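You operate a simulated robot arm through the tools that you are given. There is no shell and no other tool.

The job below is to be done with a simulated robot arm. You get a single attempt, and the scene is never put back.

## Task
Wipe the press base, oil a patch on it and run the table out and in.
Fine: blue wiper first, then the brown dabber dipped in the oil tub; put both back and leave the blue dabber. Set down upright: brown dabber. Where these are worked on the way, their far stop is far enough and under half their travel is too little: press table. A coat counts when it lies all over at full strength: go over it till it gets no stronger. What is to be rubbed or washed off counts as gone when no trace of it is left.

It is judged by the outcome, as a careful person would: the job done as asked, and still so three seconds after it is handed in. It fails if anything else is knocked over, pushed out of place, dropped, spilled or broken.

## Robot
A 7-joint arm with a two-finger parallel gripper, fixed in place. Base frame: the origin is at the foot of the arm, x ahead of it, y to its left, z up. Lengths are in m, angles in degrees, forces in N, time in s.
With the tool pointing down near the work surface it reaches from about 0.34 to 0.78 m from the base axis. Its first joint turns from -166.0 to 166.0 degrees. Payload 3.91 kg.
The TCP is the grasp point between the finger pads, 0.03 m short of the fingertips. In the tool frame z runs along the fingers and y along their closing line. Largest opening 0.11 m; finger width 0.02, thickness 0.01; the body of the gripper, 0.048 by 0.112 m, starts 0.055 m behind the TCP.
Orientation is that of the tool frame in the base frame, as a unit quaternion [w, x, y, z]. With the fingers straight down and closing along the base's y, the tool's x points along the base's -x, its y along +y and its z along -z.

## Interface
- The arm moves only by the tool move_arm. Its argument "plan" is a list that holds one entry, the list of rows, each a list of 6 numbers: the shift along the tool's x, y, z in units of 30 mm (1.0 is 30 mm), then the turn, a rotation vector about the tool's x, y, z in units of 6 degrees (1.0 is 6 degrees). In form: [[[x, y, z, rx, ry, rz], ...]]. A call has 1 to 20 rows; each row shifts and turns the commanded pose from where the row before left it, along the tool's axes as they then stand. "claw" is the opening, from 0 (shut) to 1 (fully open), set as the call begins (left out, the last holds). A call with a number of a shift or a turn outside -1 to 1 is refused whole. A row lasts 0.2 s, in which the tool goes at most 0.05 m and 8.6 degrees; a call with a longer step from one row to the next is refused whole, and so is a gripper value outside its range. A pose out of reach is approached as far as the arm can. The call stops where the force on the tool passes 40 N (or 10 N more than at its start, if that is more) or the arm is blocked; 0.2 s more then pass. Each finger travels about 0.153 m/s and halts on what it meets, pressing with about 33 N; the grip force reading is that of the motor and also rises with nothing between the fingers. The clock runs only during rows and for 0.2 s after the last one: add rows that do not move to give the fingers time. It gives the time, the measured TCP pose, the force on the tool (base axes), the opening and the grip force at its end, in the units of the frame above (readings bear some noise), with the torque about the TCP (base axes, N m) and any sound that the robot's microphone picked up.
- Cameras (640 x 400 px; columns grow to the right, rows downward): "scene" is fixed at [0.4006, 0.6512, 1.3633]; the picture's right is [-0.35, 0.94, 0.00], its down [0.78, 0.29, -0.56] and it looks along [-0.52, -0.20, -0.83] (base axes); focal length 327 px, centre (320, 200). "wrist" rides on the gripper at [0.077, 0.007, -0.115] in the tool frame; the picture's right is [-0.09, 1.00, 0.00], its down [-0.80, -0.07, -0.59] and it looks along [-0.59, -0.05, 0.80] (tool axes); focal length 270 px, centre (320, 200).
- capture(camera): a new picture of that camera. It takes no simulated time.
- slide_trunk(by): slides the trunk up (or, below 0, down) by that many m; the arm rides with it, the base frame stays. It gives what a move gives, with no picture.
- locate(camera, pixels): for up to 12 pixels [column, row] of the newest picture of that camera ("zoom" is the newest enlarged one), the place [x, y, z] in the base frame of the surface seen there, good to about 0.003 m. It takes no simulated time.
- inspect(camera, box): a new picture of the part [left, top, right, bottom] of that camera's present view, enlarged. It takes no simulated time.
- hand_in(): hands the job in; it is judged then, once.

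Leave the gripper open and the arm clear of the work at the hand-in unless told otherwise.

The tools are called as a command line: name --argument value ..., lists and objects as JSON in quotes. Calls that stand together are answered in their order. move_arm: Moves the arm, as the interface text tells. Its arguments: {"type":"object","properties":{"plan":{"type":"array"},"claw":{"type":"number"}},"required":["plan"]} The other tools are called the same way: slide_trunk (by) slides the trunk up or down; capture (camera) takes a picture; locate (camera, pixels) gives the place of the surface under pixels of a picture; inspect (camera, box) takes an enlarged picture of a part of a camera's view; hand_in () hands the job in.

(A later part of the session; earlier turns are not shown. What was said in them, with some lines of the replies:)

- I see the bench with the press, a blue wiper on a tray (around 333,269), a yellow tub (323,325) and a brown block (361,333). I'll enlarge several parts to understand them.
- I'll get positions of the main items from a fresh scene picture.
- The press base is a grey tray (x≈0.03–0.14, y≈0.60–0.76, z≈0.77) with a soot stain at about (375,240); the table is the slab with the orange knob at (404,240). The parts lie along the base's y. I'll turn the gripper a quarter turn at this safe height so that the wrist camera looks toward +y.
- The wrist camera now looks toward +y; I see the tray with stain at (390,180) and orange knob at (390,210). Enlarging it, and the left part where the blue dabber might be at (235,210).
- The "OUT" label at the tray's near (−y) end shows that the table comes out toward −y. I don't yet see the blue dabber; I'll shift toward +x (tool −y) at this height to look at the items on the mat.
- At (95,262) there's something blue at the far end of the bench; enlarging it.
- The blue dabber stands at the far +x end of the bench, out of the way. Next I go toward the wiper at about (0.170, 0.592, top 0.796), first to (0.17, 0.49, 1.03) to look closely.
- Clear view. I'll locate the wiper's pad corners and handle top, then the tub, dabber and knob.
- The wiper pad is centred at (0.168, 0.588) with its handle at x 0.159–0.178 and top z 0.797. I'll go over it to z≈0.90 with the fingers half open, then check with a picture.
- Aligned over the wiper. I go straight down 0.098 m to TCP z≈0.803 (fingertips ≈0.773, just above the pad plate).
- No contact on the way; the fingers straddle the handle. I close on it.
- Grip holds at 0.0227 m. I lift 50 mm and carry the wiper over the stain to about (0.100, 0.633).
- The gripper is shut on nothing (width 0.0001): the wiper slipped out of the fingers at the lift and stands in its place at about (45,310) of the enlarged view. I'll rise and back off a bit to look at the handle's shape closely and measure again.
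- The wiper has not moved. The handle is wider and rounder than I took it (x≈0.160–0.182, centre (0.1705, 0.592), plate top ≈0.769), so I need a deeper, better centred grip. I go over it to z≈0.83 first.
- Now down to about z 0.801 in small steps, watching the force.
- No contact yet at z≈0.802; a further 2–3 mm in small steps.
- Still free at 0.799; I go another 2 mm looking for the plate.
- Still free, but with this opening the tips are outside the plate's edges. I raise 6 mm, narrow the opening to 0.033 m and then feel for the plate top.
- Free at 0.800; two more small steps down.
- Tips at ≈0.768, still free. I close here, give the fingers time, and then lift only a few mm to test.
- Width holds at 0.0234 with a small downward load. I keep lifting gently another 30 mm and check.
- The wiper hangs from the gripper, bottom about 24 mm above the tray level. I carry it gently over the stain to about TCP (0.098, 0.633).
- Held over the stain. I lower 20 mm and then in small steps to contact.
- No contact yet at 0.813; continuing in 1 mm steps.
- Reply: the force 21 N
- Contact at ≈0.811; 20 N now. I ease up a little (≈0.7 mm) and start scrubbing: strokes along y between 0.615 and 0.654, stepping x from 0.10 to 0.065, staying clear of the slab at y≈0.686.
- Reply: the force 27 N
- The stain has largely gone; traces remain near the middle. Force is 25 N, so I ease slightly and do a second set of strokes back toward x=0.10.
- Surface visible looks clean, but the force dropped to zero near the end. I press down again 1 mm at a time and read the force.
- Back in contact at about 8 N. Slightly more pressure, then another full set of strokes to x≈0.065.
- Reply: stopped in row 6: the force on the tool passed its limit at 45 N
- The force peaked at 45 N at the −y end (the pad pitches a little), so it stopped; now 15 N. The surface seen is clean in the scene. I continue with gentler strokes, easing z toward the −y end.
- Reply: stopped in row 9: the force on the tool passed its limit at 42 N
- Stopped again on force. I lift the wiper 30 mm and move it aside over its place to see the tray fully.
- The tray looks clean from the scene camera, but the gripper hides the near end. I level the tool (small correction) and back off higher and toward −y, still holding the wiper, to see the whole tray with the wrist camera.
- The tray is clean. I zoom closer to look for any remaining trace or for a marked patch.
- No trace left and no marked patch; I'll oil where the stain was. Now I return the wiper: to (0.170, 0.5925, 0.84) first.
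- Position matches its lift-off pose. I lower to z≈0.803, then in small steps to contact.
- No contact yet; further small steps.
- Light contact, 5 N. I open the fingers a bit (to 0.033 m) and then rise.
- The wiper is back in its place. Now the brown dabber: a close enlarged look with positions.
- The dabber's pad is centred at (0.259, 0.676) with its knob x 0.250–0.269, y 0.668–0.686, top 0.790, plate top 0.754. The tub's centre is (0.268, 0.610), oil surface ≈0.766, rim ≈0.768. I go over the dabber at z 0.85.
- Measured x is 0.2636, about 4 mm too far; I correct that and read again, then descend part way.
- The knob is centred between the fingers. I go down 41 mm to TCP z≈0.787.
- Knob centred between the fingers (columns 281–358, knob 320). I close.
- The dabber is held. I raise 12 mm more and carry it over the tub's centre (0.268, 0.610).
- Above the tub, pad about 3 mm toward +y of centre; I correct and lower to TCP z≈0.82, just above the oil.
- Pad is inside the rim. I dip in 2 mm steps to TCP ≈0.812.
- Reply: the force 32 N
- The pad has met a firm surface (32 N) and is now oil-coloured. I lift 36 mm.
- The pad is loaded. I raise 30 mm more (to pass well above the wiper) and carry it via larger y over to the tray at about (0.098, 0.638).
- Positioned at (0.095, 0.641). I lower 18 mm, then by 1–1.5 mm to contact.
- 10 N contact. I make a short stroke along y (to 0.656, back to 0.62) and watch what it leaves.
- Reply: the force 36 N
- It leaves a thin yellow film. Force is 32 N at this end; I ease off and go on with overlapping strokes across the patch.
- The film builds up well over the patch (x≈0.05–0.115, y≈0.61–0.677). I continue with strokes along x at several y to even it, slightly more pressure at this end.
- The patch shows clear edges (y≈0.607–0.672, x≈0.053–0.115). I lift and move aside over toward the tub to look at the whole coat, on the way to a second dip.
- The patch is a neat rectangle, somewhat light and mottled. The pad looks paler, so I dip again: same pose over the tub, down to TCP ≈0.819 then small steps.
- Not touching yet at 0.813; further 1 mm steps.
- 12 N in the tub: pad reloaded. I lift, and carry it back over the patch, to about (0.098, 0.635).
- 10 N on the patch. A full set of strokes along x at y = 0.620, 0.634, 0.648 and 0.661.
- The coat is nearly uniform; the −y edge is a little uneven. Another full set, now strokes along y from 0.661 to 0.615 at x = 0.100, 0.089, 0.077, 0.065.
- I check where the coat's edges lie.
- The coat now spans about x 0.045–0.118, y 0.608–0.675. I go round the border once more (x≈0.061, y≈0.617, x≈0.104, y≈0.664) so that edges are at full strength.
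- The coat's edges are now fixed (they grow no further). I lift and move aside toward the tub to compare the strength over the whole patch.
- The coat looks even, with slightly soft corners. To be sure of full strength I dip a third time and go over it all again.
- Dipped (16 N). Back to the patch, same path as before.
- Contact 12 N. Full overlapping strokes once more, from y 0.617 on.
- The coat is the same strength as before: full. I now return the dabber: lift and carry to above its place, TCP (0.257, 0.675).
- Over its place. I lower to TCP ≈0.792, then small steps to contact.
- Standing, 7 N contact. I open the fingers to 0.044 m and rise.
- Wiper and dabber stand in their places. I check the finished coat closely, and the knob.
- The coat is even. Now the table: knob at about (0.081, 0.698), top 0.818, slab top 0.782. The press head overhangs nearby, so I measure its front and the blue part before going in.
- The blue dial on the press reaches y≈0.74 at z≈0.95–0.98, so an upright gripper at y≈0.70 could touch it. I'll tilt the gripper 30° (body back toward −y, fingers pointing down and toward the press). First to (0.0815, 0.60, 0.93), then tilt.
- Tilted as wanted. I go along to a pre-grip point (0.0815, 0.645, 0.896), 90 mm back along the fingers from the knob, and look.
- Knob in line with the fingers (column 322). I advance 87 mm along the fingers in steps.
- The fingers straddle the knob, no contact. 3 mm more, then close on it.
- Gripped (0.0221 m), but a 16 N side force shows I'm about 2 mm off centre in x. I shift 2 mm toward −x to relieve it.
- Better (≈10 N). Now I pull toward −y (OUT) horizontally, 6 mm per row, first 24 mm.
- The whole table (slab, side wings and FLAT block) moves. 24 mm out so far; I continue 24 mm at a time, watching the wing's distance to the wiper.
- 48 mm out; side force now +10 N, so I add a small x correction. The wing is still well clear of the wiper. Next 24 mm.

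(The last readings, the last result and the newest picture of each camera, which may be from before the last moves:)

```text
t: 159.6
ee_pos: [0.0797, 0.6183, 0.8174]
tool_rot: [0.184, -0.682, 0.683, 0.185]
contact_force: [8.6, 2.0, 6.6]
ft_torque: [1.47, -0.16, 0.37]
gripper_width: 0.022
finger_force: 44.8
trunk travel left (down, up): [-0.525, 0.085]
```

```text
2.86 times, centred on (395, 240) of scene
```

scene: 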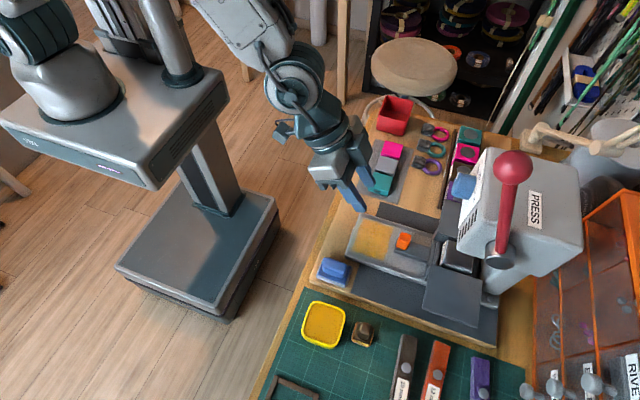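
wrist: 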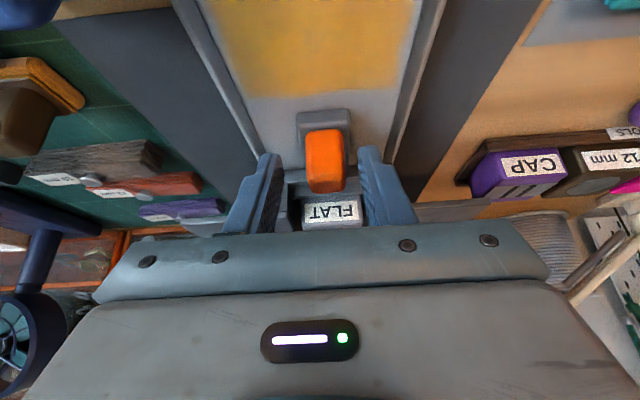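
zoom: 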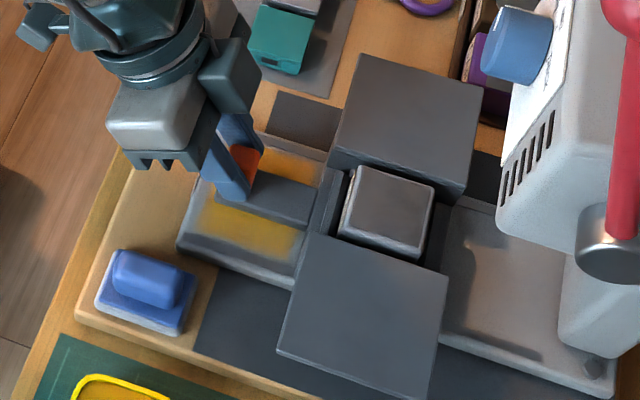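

72 mm out; I check the clearance numbers of both wings against the wiper and the teal block tray.

locate --camera "zoom" --pixels '[[362, 62], [335, 155], [300, 250], [283, 345], [300, 60], [325, 80], [275, 100], [205, 300], [195, 340], [185, 320], [480, 290], [420, 375]]'

inspect --camera "scene" --box '[440, 200, 540, 320]'

```text
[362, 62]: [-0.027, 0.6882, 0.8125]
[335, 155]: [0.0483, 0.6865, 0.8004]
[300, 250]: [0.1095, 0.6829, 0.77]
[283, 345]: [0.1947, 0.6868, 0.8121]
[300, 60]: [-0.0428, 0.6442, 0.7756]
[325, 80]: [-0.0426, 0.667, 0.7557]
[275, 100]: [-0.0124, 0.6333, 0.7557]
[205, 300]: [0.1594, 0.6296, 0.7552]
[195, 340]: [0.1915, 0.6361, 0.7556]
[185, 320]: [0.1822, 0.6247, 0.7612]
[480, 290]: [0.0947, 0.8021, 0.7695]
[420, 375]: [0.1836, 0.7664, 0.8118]
```

```text
3.33 times, centred on (490, 260) of scene
```

zoom: 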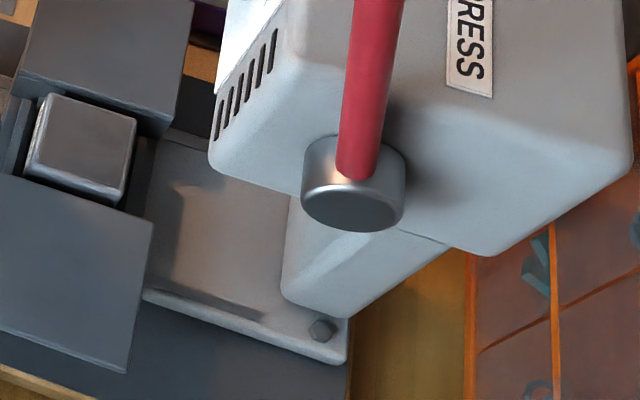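

The wings' fronts are at y≈0.687, the plates they run over start at y≈0.633, the wiper ends at ≈0.62 and the teal tray is beyond x −0.04, so all stays clear. On with the pull, until the stop.

move_arm --plan '[[[0.173, -0.03, -0.1, 0, 0, 0], [0.173, 0, -0.1, 0, 0, 0], [0.173, 0, -0.1, 0, 0, 0], [0, 0, 0, 0, 0, 0]]]'

inspect --camera "scene" --box '[310, 170, 480, 310]'

```text
t: 160.6
ee_pos: [0.0816, 0.5995, 0.8196]
tool_rot: [0.184, -0.682, 0.684, 0.184]
contact_force: [3.3, 1.1, 16.7]
ft_torque: [-0.72, 0.07, 0.02]
gripper_width: 0.0219
finger_force: 45.0
trunk travel left (down, up): [-0.525, 0.085]
```

```text
2.86 times, centred on (395, 240) of scene
```

zoom: 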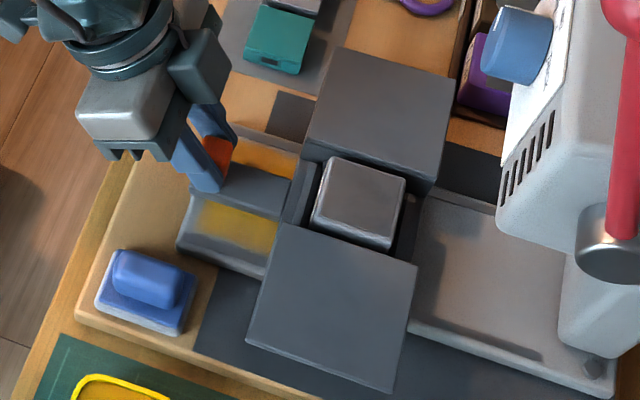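

90 mm out, no stop yet. Vertical force 17 N; I lift the command by 1 mm and pull on.

move_arm --plan '[[[0.15, 0, -0.13, 0, 0, 0], [0.173, 0, -0.1, 0, 0, 0], [0.173, 0, -0.1, 0, 0, 0], [0, 0, 0, 0, 0, 0]]]'

inspect --camera "scene" --box '[310, 170, 480, 310]'

```text
t: 161.6
ee_pos: [0.0795, 0.5807, 0.8191]
tool_rot: [0.183, -0.683, 0.683, 0.183]
contact_force: [-2.2, 0.9, 2.7]
ft_torque: [1.47, -0.01, 0.11]
gripper_width: 0.022
finger_force: 45.0
trunk travel left (down, up): [-0.525, 0.085]
```

```text
2.86 times, centred on (395, 240) of scene
```

zoom: 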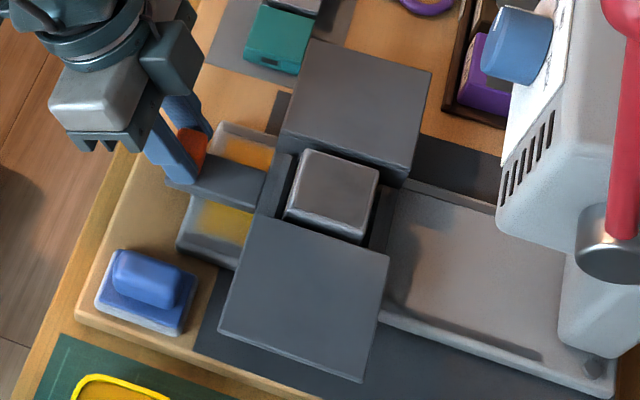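

110 mm out, the wing front at about y 0.65. I go on in 4 mm rows.

move_arm --plan '[[[0.115, 0, -0.067, 0, 0, 0], [0.115, 0, -0.067, 0, 0, 0], [0.115, 0, -0.067, 0, 0, 0], [0, 0, 0, 0, 0, 0]]]'

inspect --camera "scene" --box '[310, 170, 480, 310]'

```text
t: 162.6
ee_pos: [0.0801, 0.5689, 0.819]
tool_rot: [0.183, -0.682, 0.684, 0.183]
contact_force: [-3.0, 0.2, -4.0]
ft_torque: [0.71, 0.13, 0.29]
gripper_width: 0.0216
finger_force: 45.4
trunk travel left (down, up): [-0.525, 0.085]
```

```text
2.86 times, centred on (395, 240) of scene
```

zoom: 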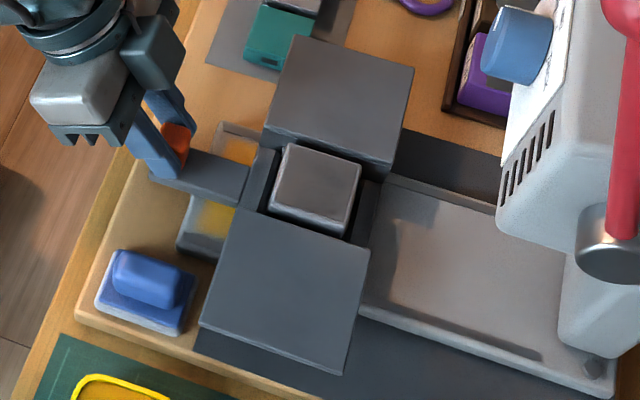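

122 mm out and still free. I check the gap between the wing front and the wiper before going further.

locate --camera "zoom" --pixels '[[207, 320], [215, 300], [230, 240], [190, 320], [197, 280], [288, 45], [270, 60], [265, 140], [155, 180], [198, 345], [248, 165], [290, 25]]'

capture --camera "wrist"

```text
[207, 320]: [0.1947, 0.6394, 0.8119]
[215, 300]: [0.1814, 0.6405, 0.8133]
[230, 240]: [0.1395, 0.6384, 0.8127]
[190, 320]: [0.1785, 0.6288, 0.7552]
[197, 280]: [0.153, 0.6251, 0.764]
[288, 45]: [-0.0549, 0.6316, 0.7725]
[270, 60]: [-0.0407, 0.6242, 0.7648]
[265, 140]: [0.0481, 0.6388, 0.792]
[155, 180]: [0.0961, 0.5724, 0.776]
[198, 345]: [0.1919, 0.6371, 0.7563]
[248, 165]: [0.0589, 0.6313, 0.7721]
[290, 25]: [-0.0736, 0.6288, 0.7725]
```

```text
taken
```

wrist: 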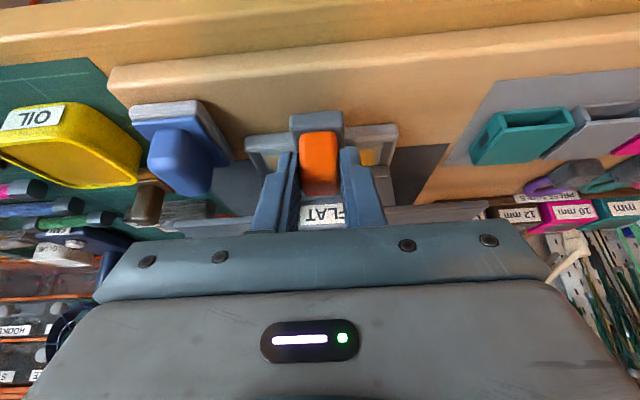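

Gap to the wiper is about 16 mm. I pull on in 2–3 mm rows, at most 9 mm, looking for the stop.

move_arm --plan '[[[0.07, 0, -0.04, 0, 0, 0], [0.07, 0, -0.04, 0, 0, 0], [0, 0, 0, 0, 0, 0]]]'

move_arm --plan '[[[0.07, 0, -0.04, 0, 0, 0], [0.07, 0, -0.04, 0, 0, 0], [0, 0, 0, 0, 0, 0]]]'

inspect --camera "scene" --box '[310, 170, 480, 310]'

```text
t: 163.4
ee_pos: [0.0803, 0.5639, 0.8188]
tool_rot: [-0.183, 0.683, -0.683, -0.183]
contact_force: [-0.3, 0.1, -8.9]
ft_torque: [0.94, -0.01, 0.49]
gripper_width: 0.0218
finger_force: 44.3
trunk travel left (down, up): [-0.525, 0.085]
```

```text
t: 164.2
ee_pos: [0.0812, 0.5611, 0.8188]
tool_rot: [0.184, -0.682, 0.684, 0.183]
contact_force: [-1.5, 6.5, -12.7]
ft_torque: [-0.57, 0.02, 0.24]
gripper_width: 0.0217
finger_force: 44.9
trunk travel left (down, up): [-0.525, 0.085]
```

```text
2.86 times, centred on (395, 240) of scene
```

zoom: 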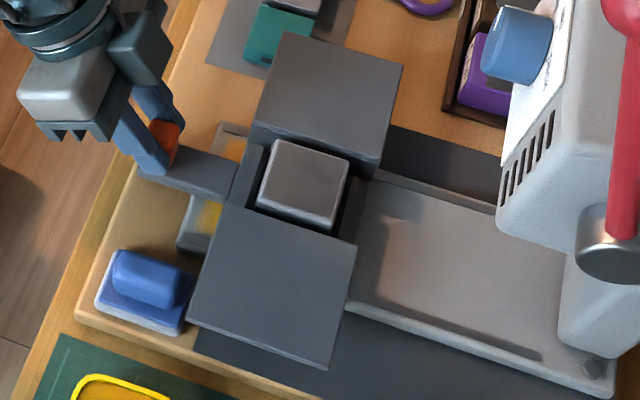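

A y resistance (6.5 N) appears at y≈0.561. One more 2 mm pull to confirm it is the stop.

move_arm --plan '[[[0.085, 0, -0.015, 0, 0, 0], [0, 0, 0, 0, 0, 0]]]'

inspect --camera "scene" --box '[310, 220, 400, 300]'

```text
t: 164.8
ee_pos: [0.079, 0.5594, 0.8203]
tool_rot: [0.184, -0.682, 0.683, 0.185]
contact_force: [-3.3, 16.4, -8.7]
ft_torque: [-0.41, 0.09, 0.14]
gripper_width: 0.0219
finger_force: 44.3
trunk travel left (down, up): [-0.525, 0.085]
```

```text
5.00 times, centred on (355, 260) of scene
```

zoom: 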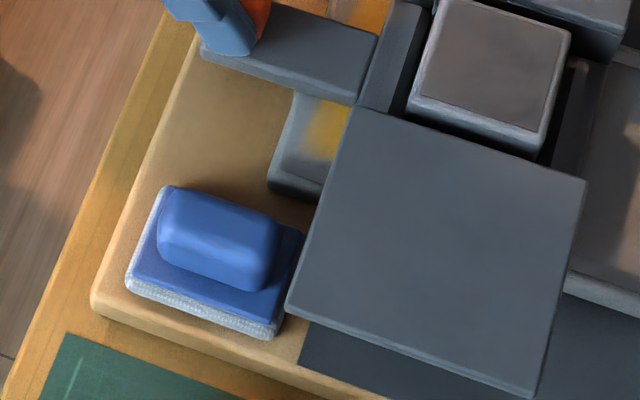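

16 N and no movement: the OUT stop. The wiper is untouched. Now back in, 6 mm per row, first 54 mm.

move_arm --plan '[[[-0.173, 0, 0.1, 0, 0, 0], [-0.173, 0, 0.1, 0, 0, 0], [-0.173, 0, 0.1, 0, 0, 0], [-0.173, 0, 0.1, 0, 0, 0], [-0.173, 0, 0.1, 0, 0, 0], [-0.173, 0, 0.1, 0, 0, 0], [-0.173, 0, 0.1, 0, 0, 0], [-0.173, 0, 0.1, 0, 0, 0], [-0.173, 0, 0.1, 0, 0, 0], [0, 0, 0, 0, 0, 0]]]'

inspect --camera "scene" --box '[310, 170, 480, 310]'

```text
t: 167.0
ee_pos: [0.0802, 0.6141, 0.8187]
tool_rot: [-0.183, 0.683, -0.683, -0.184]
contact_force: [-8.9, -0.8, -3.6]
ft_torque: [1.0, 0.28, -0.05]
gripper_width: 0.022
finger_force: 44.9
trunk travel left (down, up): [-0.525, 0.085]
```

```text
2.86 times, centred on (395, 240) of scene
```

zoom: 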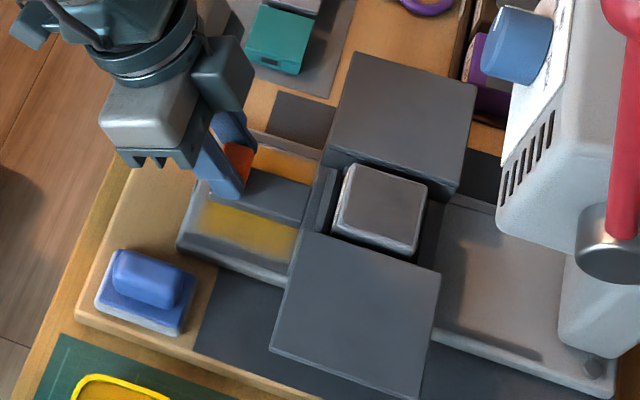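

The table runs back in. Side force −9 N; a small x correction and the next 60 mm.

move_arm --plan '[[[-0.173, 0.04, 0.1, 0, 0, 0], [-0.173, 0, 0.1, 0, 0, 0], [-0.173, 0, 0.1, 0, 0, 0], [-0.173, 0, 0.1, 0, 0, 0], [-0.173, 0, 0.1, 0, 0, 0], [-0.173, 0, 0.1, 0, 0, 0], [-0.173, 0, 0.1, 0, 0, 0], [-0.173, 0, 0.1, 0, 0, 0], [-0.173, 0, 0.1, 0, 0, 0], [-0.173, 0, 0.1, 0, 0, 0], [0, 0, 0, 0, 0, 0]]]'

inspect --camera "scene" --box '[310, 170, 480, 310]'

```text
t: 169.4
ee_pos: [0.0798, 0.6698, 0.8179]
tool_rot: [0.184, -0.682, 0.683, 0.183]
contact_force: [-1.9, -1.6, 3.8]
ft_torque: [-1.41, 0.0, 0.27]
gripper_width: 0.0217
finger_force: 45.3
trunk travel left (down, up): [-0.525, 0.085]
```

```text
2.86 times, centred on (395, 240) of scene
```

zoom: 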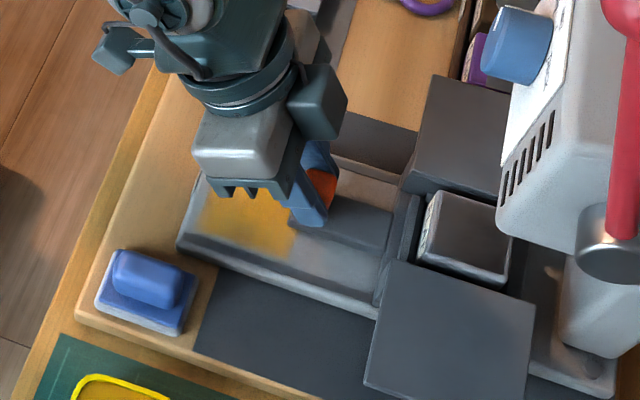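

About 20 mm left. 15 mm in, then small steps to the inner stop.

move_arm --plan '[[[-0.15, 0, 0.083, 0, 0, 0], [-0.15, 0, 0.083, 0, 0, 0], [-0.13, 0, 0.075, 0, 0, 0], [0, 0, 0, 0, 0, 0]]]'

move_arm --plan '[[[-0.058, 0, 0.033, 0, 0, 0], [-0.058, 0, 0.033, 0, 0, 0], [0, 0, 0, 0, 0, 0]]]'

```text
t: 170.4
ee_pos: [0.0814, 0.6864, 0.8199]
tool_rot: [0.183, -0.683, 0.683, 0.183]
contact_force: [-2.9, 0.7, 4.1]
ft_torque: [-1.35, 0.21, 0.26]
gripper_width: 0.0217
finger_force: 44.9
trunk travel left (down, up): [-0.525, 0.085]
```

```text
t: 171.2
ee_pos: [0.0795, 0.6898, 0.8191]
tool_rot: [0.184, -0.683, 0.683, 0.184]
contact_force: [-3.6, -0.8, 1.0]
ft_torque: [0.49, 0.13, 0.35]
gripper_width: 0.022
finger_force: 45.2
trunk travel left (down, up): [-0.525, 0.085]
```

Near the starting place; further 2 mm steps until the inner stop resists.

move_arm --plan '[[[-0.058, 0, 0.033, 0, 0, 0], [0, 0, 0, 0, 0, 0]]]'

move_arm --plan '[[[-0.058, 0, 0.033, 0, 0, 0], [0, 0, 0, 0, 0, 0]]]'

move_arm --plan '[[[-0.058, 0, 0.033, 0, 0, 0], [0, 0, 0, 0, 0, 0]]]'

```text
t: 171.8
ee_pos: [0.0792, 0.6913, 0.8191]
tool_rot: [0.183, -0.682, 0.684, 0.183]
contact_force: [-3.0, -7.7, -0.7]
ft_torque: [1.07, 0.04, 0.31]
gripper_width: 0.0219
finger_force: 44.9
trunk travel left (down, up): [-0.525, 0.085]
```

```text
t: 172.4
ee_pos: [0.0798, 0.6893, 0.8172]
tool_rot: [0.183, -0.682, 0.684, 0.183]
contact_force: [-4.1, -23.8, 2.0]
ft_torque: [-0.17, 0.06, 0.35]
gripper_width: 0.0219
finger_force: 45.1
trunk travel left (down, up): [-0.525, 0.085]
```

```text
t: 173.0
ee_pos: [0.0796, 0.6916, 0.8182]
tool_rot: [0.181, -0.683, 0.685, 0.181]
contact_force: [-2.7, -39.6, -1.1]
ft_torque: [0.22, 0.04, 0.33]
gripper_width: 0.0223
finger_force: 45.1
trunk travel left (down, up): [-0.525, 0.085]
```

The inner stop holds firmly (40 N). I relieve the push by 4 mm of command, then open the fingers.

move_arm --plan '[[[0.058, 0, -0.033, 0, 0, 0], [0.058, 0, -0.033, 0, 0, 0], [0, 0, 0, 0, 0, 0]]]'

move_arm --plan '[[[0, 0, 0, 0, 0, 0], [0, 0, 0, 0, 0, 0], [0, 0, 0, 0, 0, 0]]]' --claw 0.4

capture --camera "wrist"

```text
t: 173.8
ee_pos: [0.0779, 0.6912, 0.8202]
tool_rot: [0.184, -0.682, 0.683, 0.184]
contact_force: [1.3, -17.3, -2.7]
ft_torque: [-1.53, 0.07, 0.29]
gripper_width: 0.0217
finger_force: 45.1
trunk travel left (down, up): [-0.525, 0.085]
```

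```text
t: 174.6
ee_pos: [0.0802, 0.6922, 0.8179]
tool_rot: [0.184, -0.682, 0.684, 0.183]
contact_force: [0.9, 0.0, -0.2]
ft_torque: [0.03, 0.02, -0.03]
gripper_width: 0.0441
finger_force: 0.0
trunk travel left (down, up): [-0.525, 0.085]
```

```text
taken
```

wrist: 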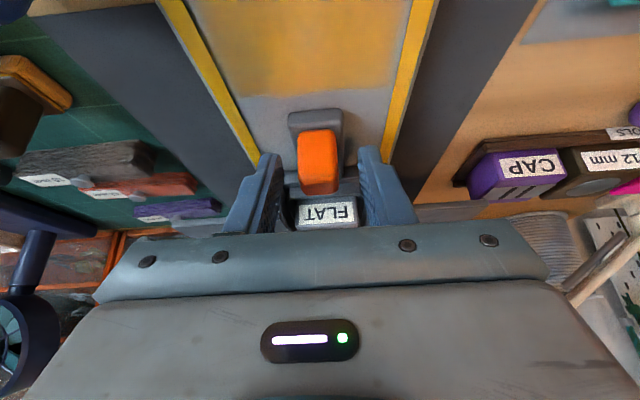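

Free, and the table's ways have turned oil-yellow from the run. I back off along the fingers 90 mm, then up and away.

move_arm --plan '[[[0, 0, -0.3, 0, 0, 0], [0, 0, -0.5, 0, 0, 0], [0, 0, -0.6, 0, 0, 0], [0, 0, -0.6, 0, 0, 0], [0, 0, -0.6, 0, 0, 0], [0, 0, -0.6, 0, 0, 0], [0.3, 0, -0.6, 0, 0, 0], [0.3, 0, -0.6, 0, 0, 0], [0.3, 0, -0.6, 0, 0, 0], [0, 0, 0, 0, 1, 0], [0, 0, 0, 0, 1, 0], [0, 0, 0, 0, 1, 0], [0, 0, 0, 0, 1, 0], [0, 0, 0, 0, 1, 0], [0.6, 0, -0.6, 0, 0, 0], [0.6, 0, -0.6, 0, 0, 0], [0.6, 0, -0.6, 0, 0, 0], [0.6, 0, -0.6, 0, 0, 0], [0.6, 0, 0, 0, 0, 0], [0, 0, 0, 0, 0, 0]]]'

move_arm --plan '[[[0.6, 0, -0.3, 0, 0, 0], [0.6, 0, -0.3, 0, 0, 0], [0.6, 0, 0, 0, 0, 0], [0, 0, 0, 0, 0, 0]]]' --claw 1

capture --camera "scene"

inspect --camera "scene" --box '[300, 195, 480, 355]'

inspect --camera "scene" --box '[344, 208, 440, 280]'

capture --camera "wrist"

```text
t: 178.8
ee_pos: [0.0803, 0.5023, 1.0068]
tool_rot: [0.0, -0.707, 0.708, 0.0]
contact_force: [-0.9, -0.3, 1.1]
ft_torque: [0.02, -0.03, -0.01]
gripper_width: 0.0441
finger_force: 0.0
trunk travel left (down, up): [-0.525, 0.085]
```

```text
t: 179.8
ee_pos: [0.0789, 0.4495, 1.0229]
tool_rot: [0.001, -0.706, 0.708, 0.001]
contact_force: [-0.5, -0.9, 0.3]
ft_torque: [-0.01, -0.03, 0.0]
gripper_width: 0.11
finger_force: 0.2
trunk travel left (down, up): [-0.525, 0.085]
```

```text
taken
```

scene: 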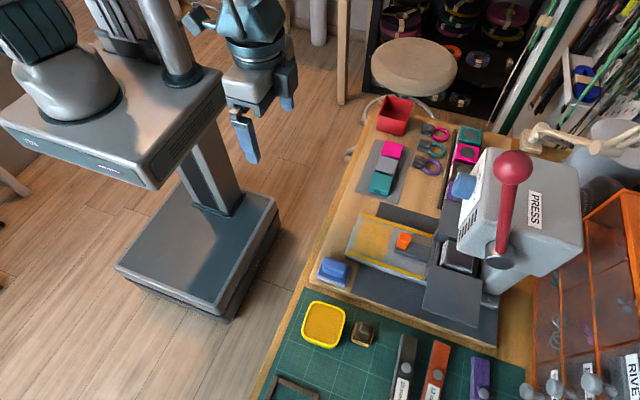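

```text
2.50 times, centred on (390, 275) of scene
```

zoom: 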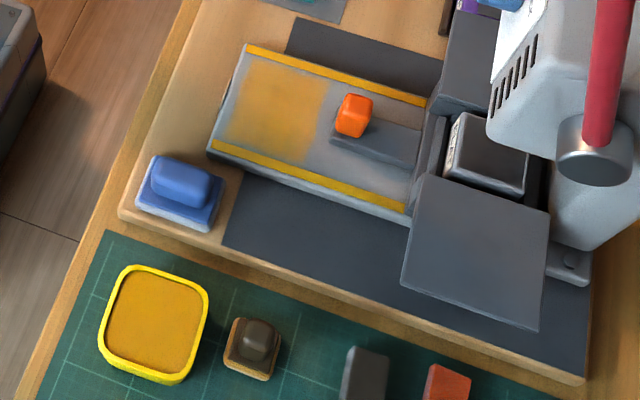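

```text
5.56 times, centred on (392, 244) of scene
```

zoom: 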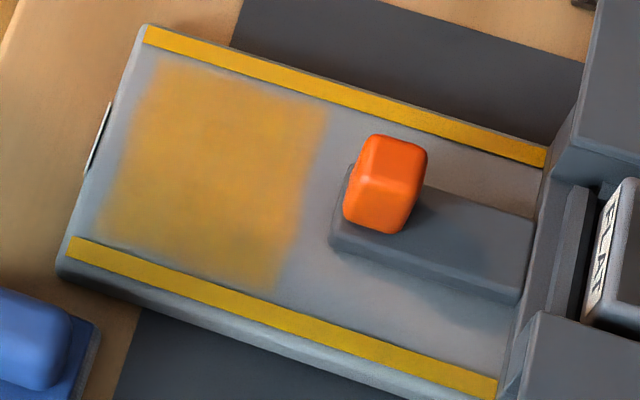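

```text
taken
```

wrist: 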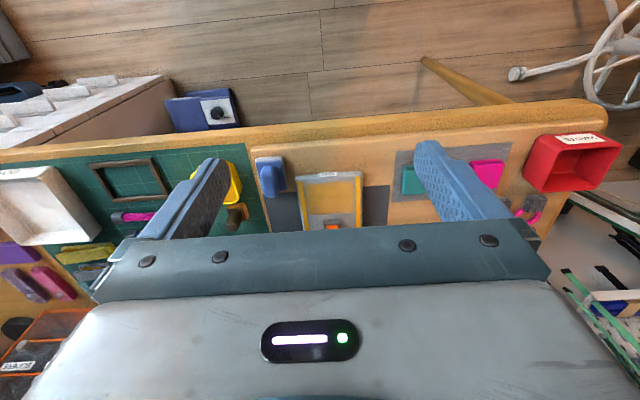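

Everything is in place. The base is wiped, the oil patch is even and both ways show oil from the run. The table is in at its stop, the wiper and the upright brown dabber are back, and the blue dabber was never touched. The gripper is open and the arm is clear, so I hand in.

hand_in

```text
The job is handed in.
```

The job is handed in, and as far as I could see everything asked for was done; no verdict came back with the hand-in.

- **Wiping:** I wiped the press base with the blue wiper until no soot showed in close-up views. The wiper slipped out of the gripper on the first lift but stayed standing in its place. The second grip held, and the wiper is back where it was.
- **Oiling:** No patch was marked on the base, so I oiled the area where the soot had been. I dipped the brown dabber in the tub three times and went over the patch until it got no stronger. Its corners and edges still look slightly soft. The dabber is back in its place, upright.
- **Table:** I pulled the table out to its far stop (about 130 mm) and pushed it back to its inner stop. Both ways (the strips along the base's edges) turned oil-yellow on the run.
- **Rest of the bench:** I never touched the blue dabber, and nothing else was knocked, moved or spilled that I could see.

At the hand-in the gripper was open and the arm was clear of the work.
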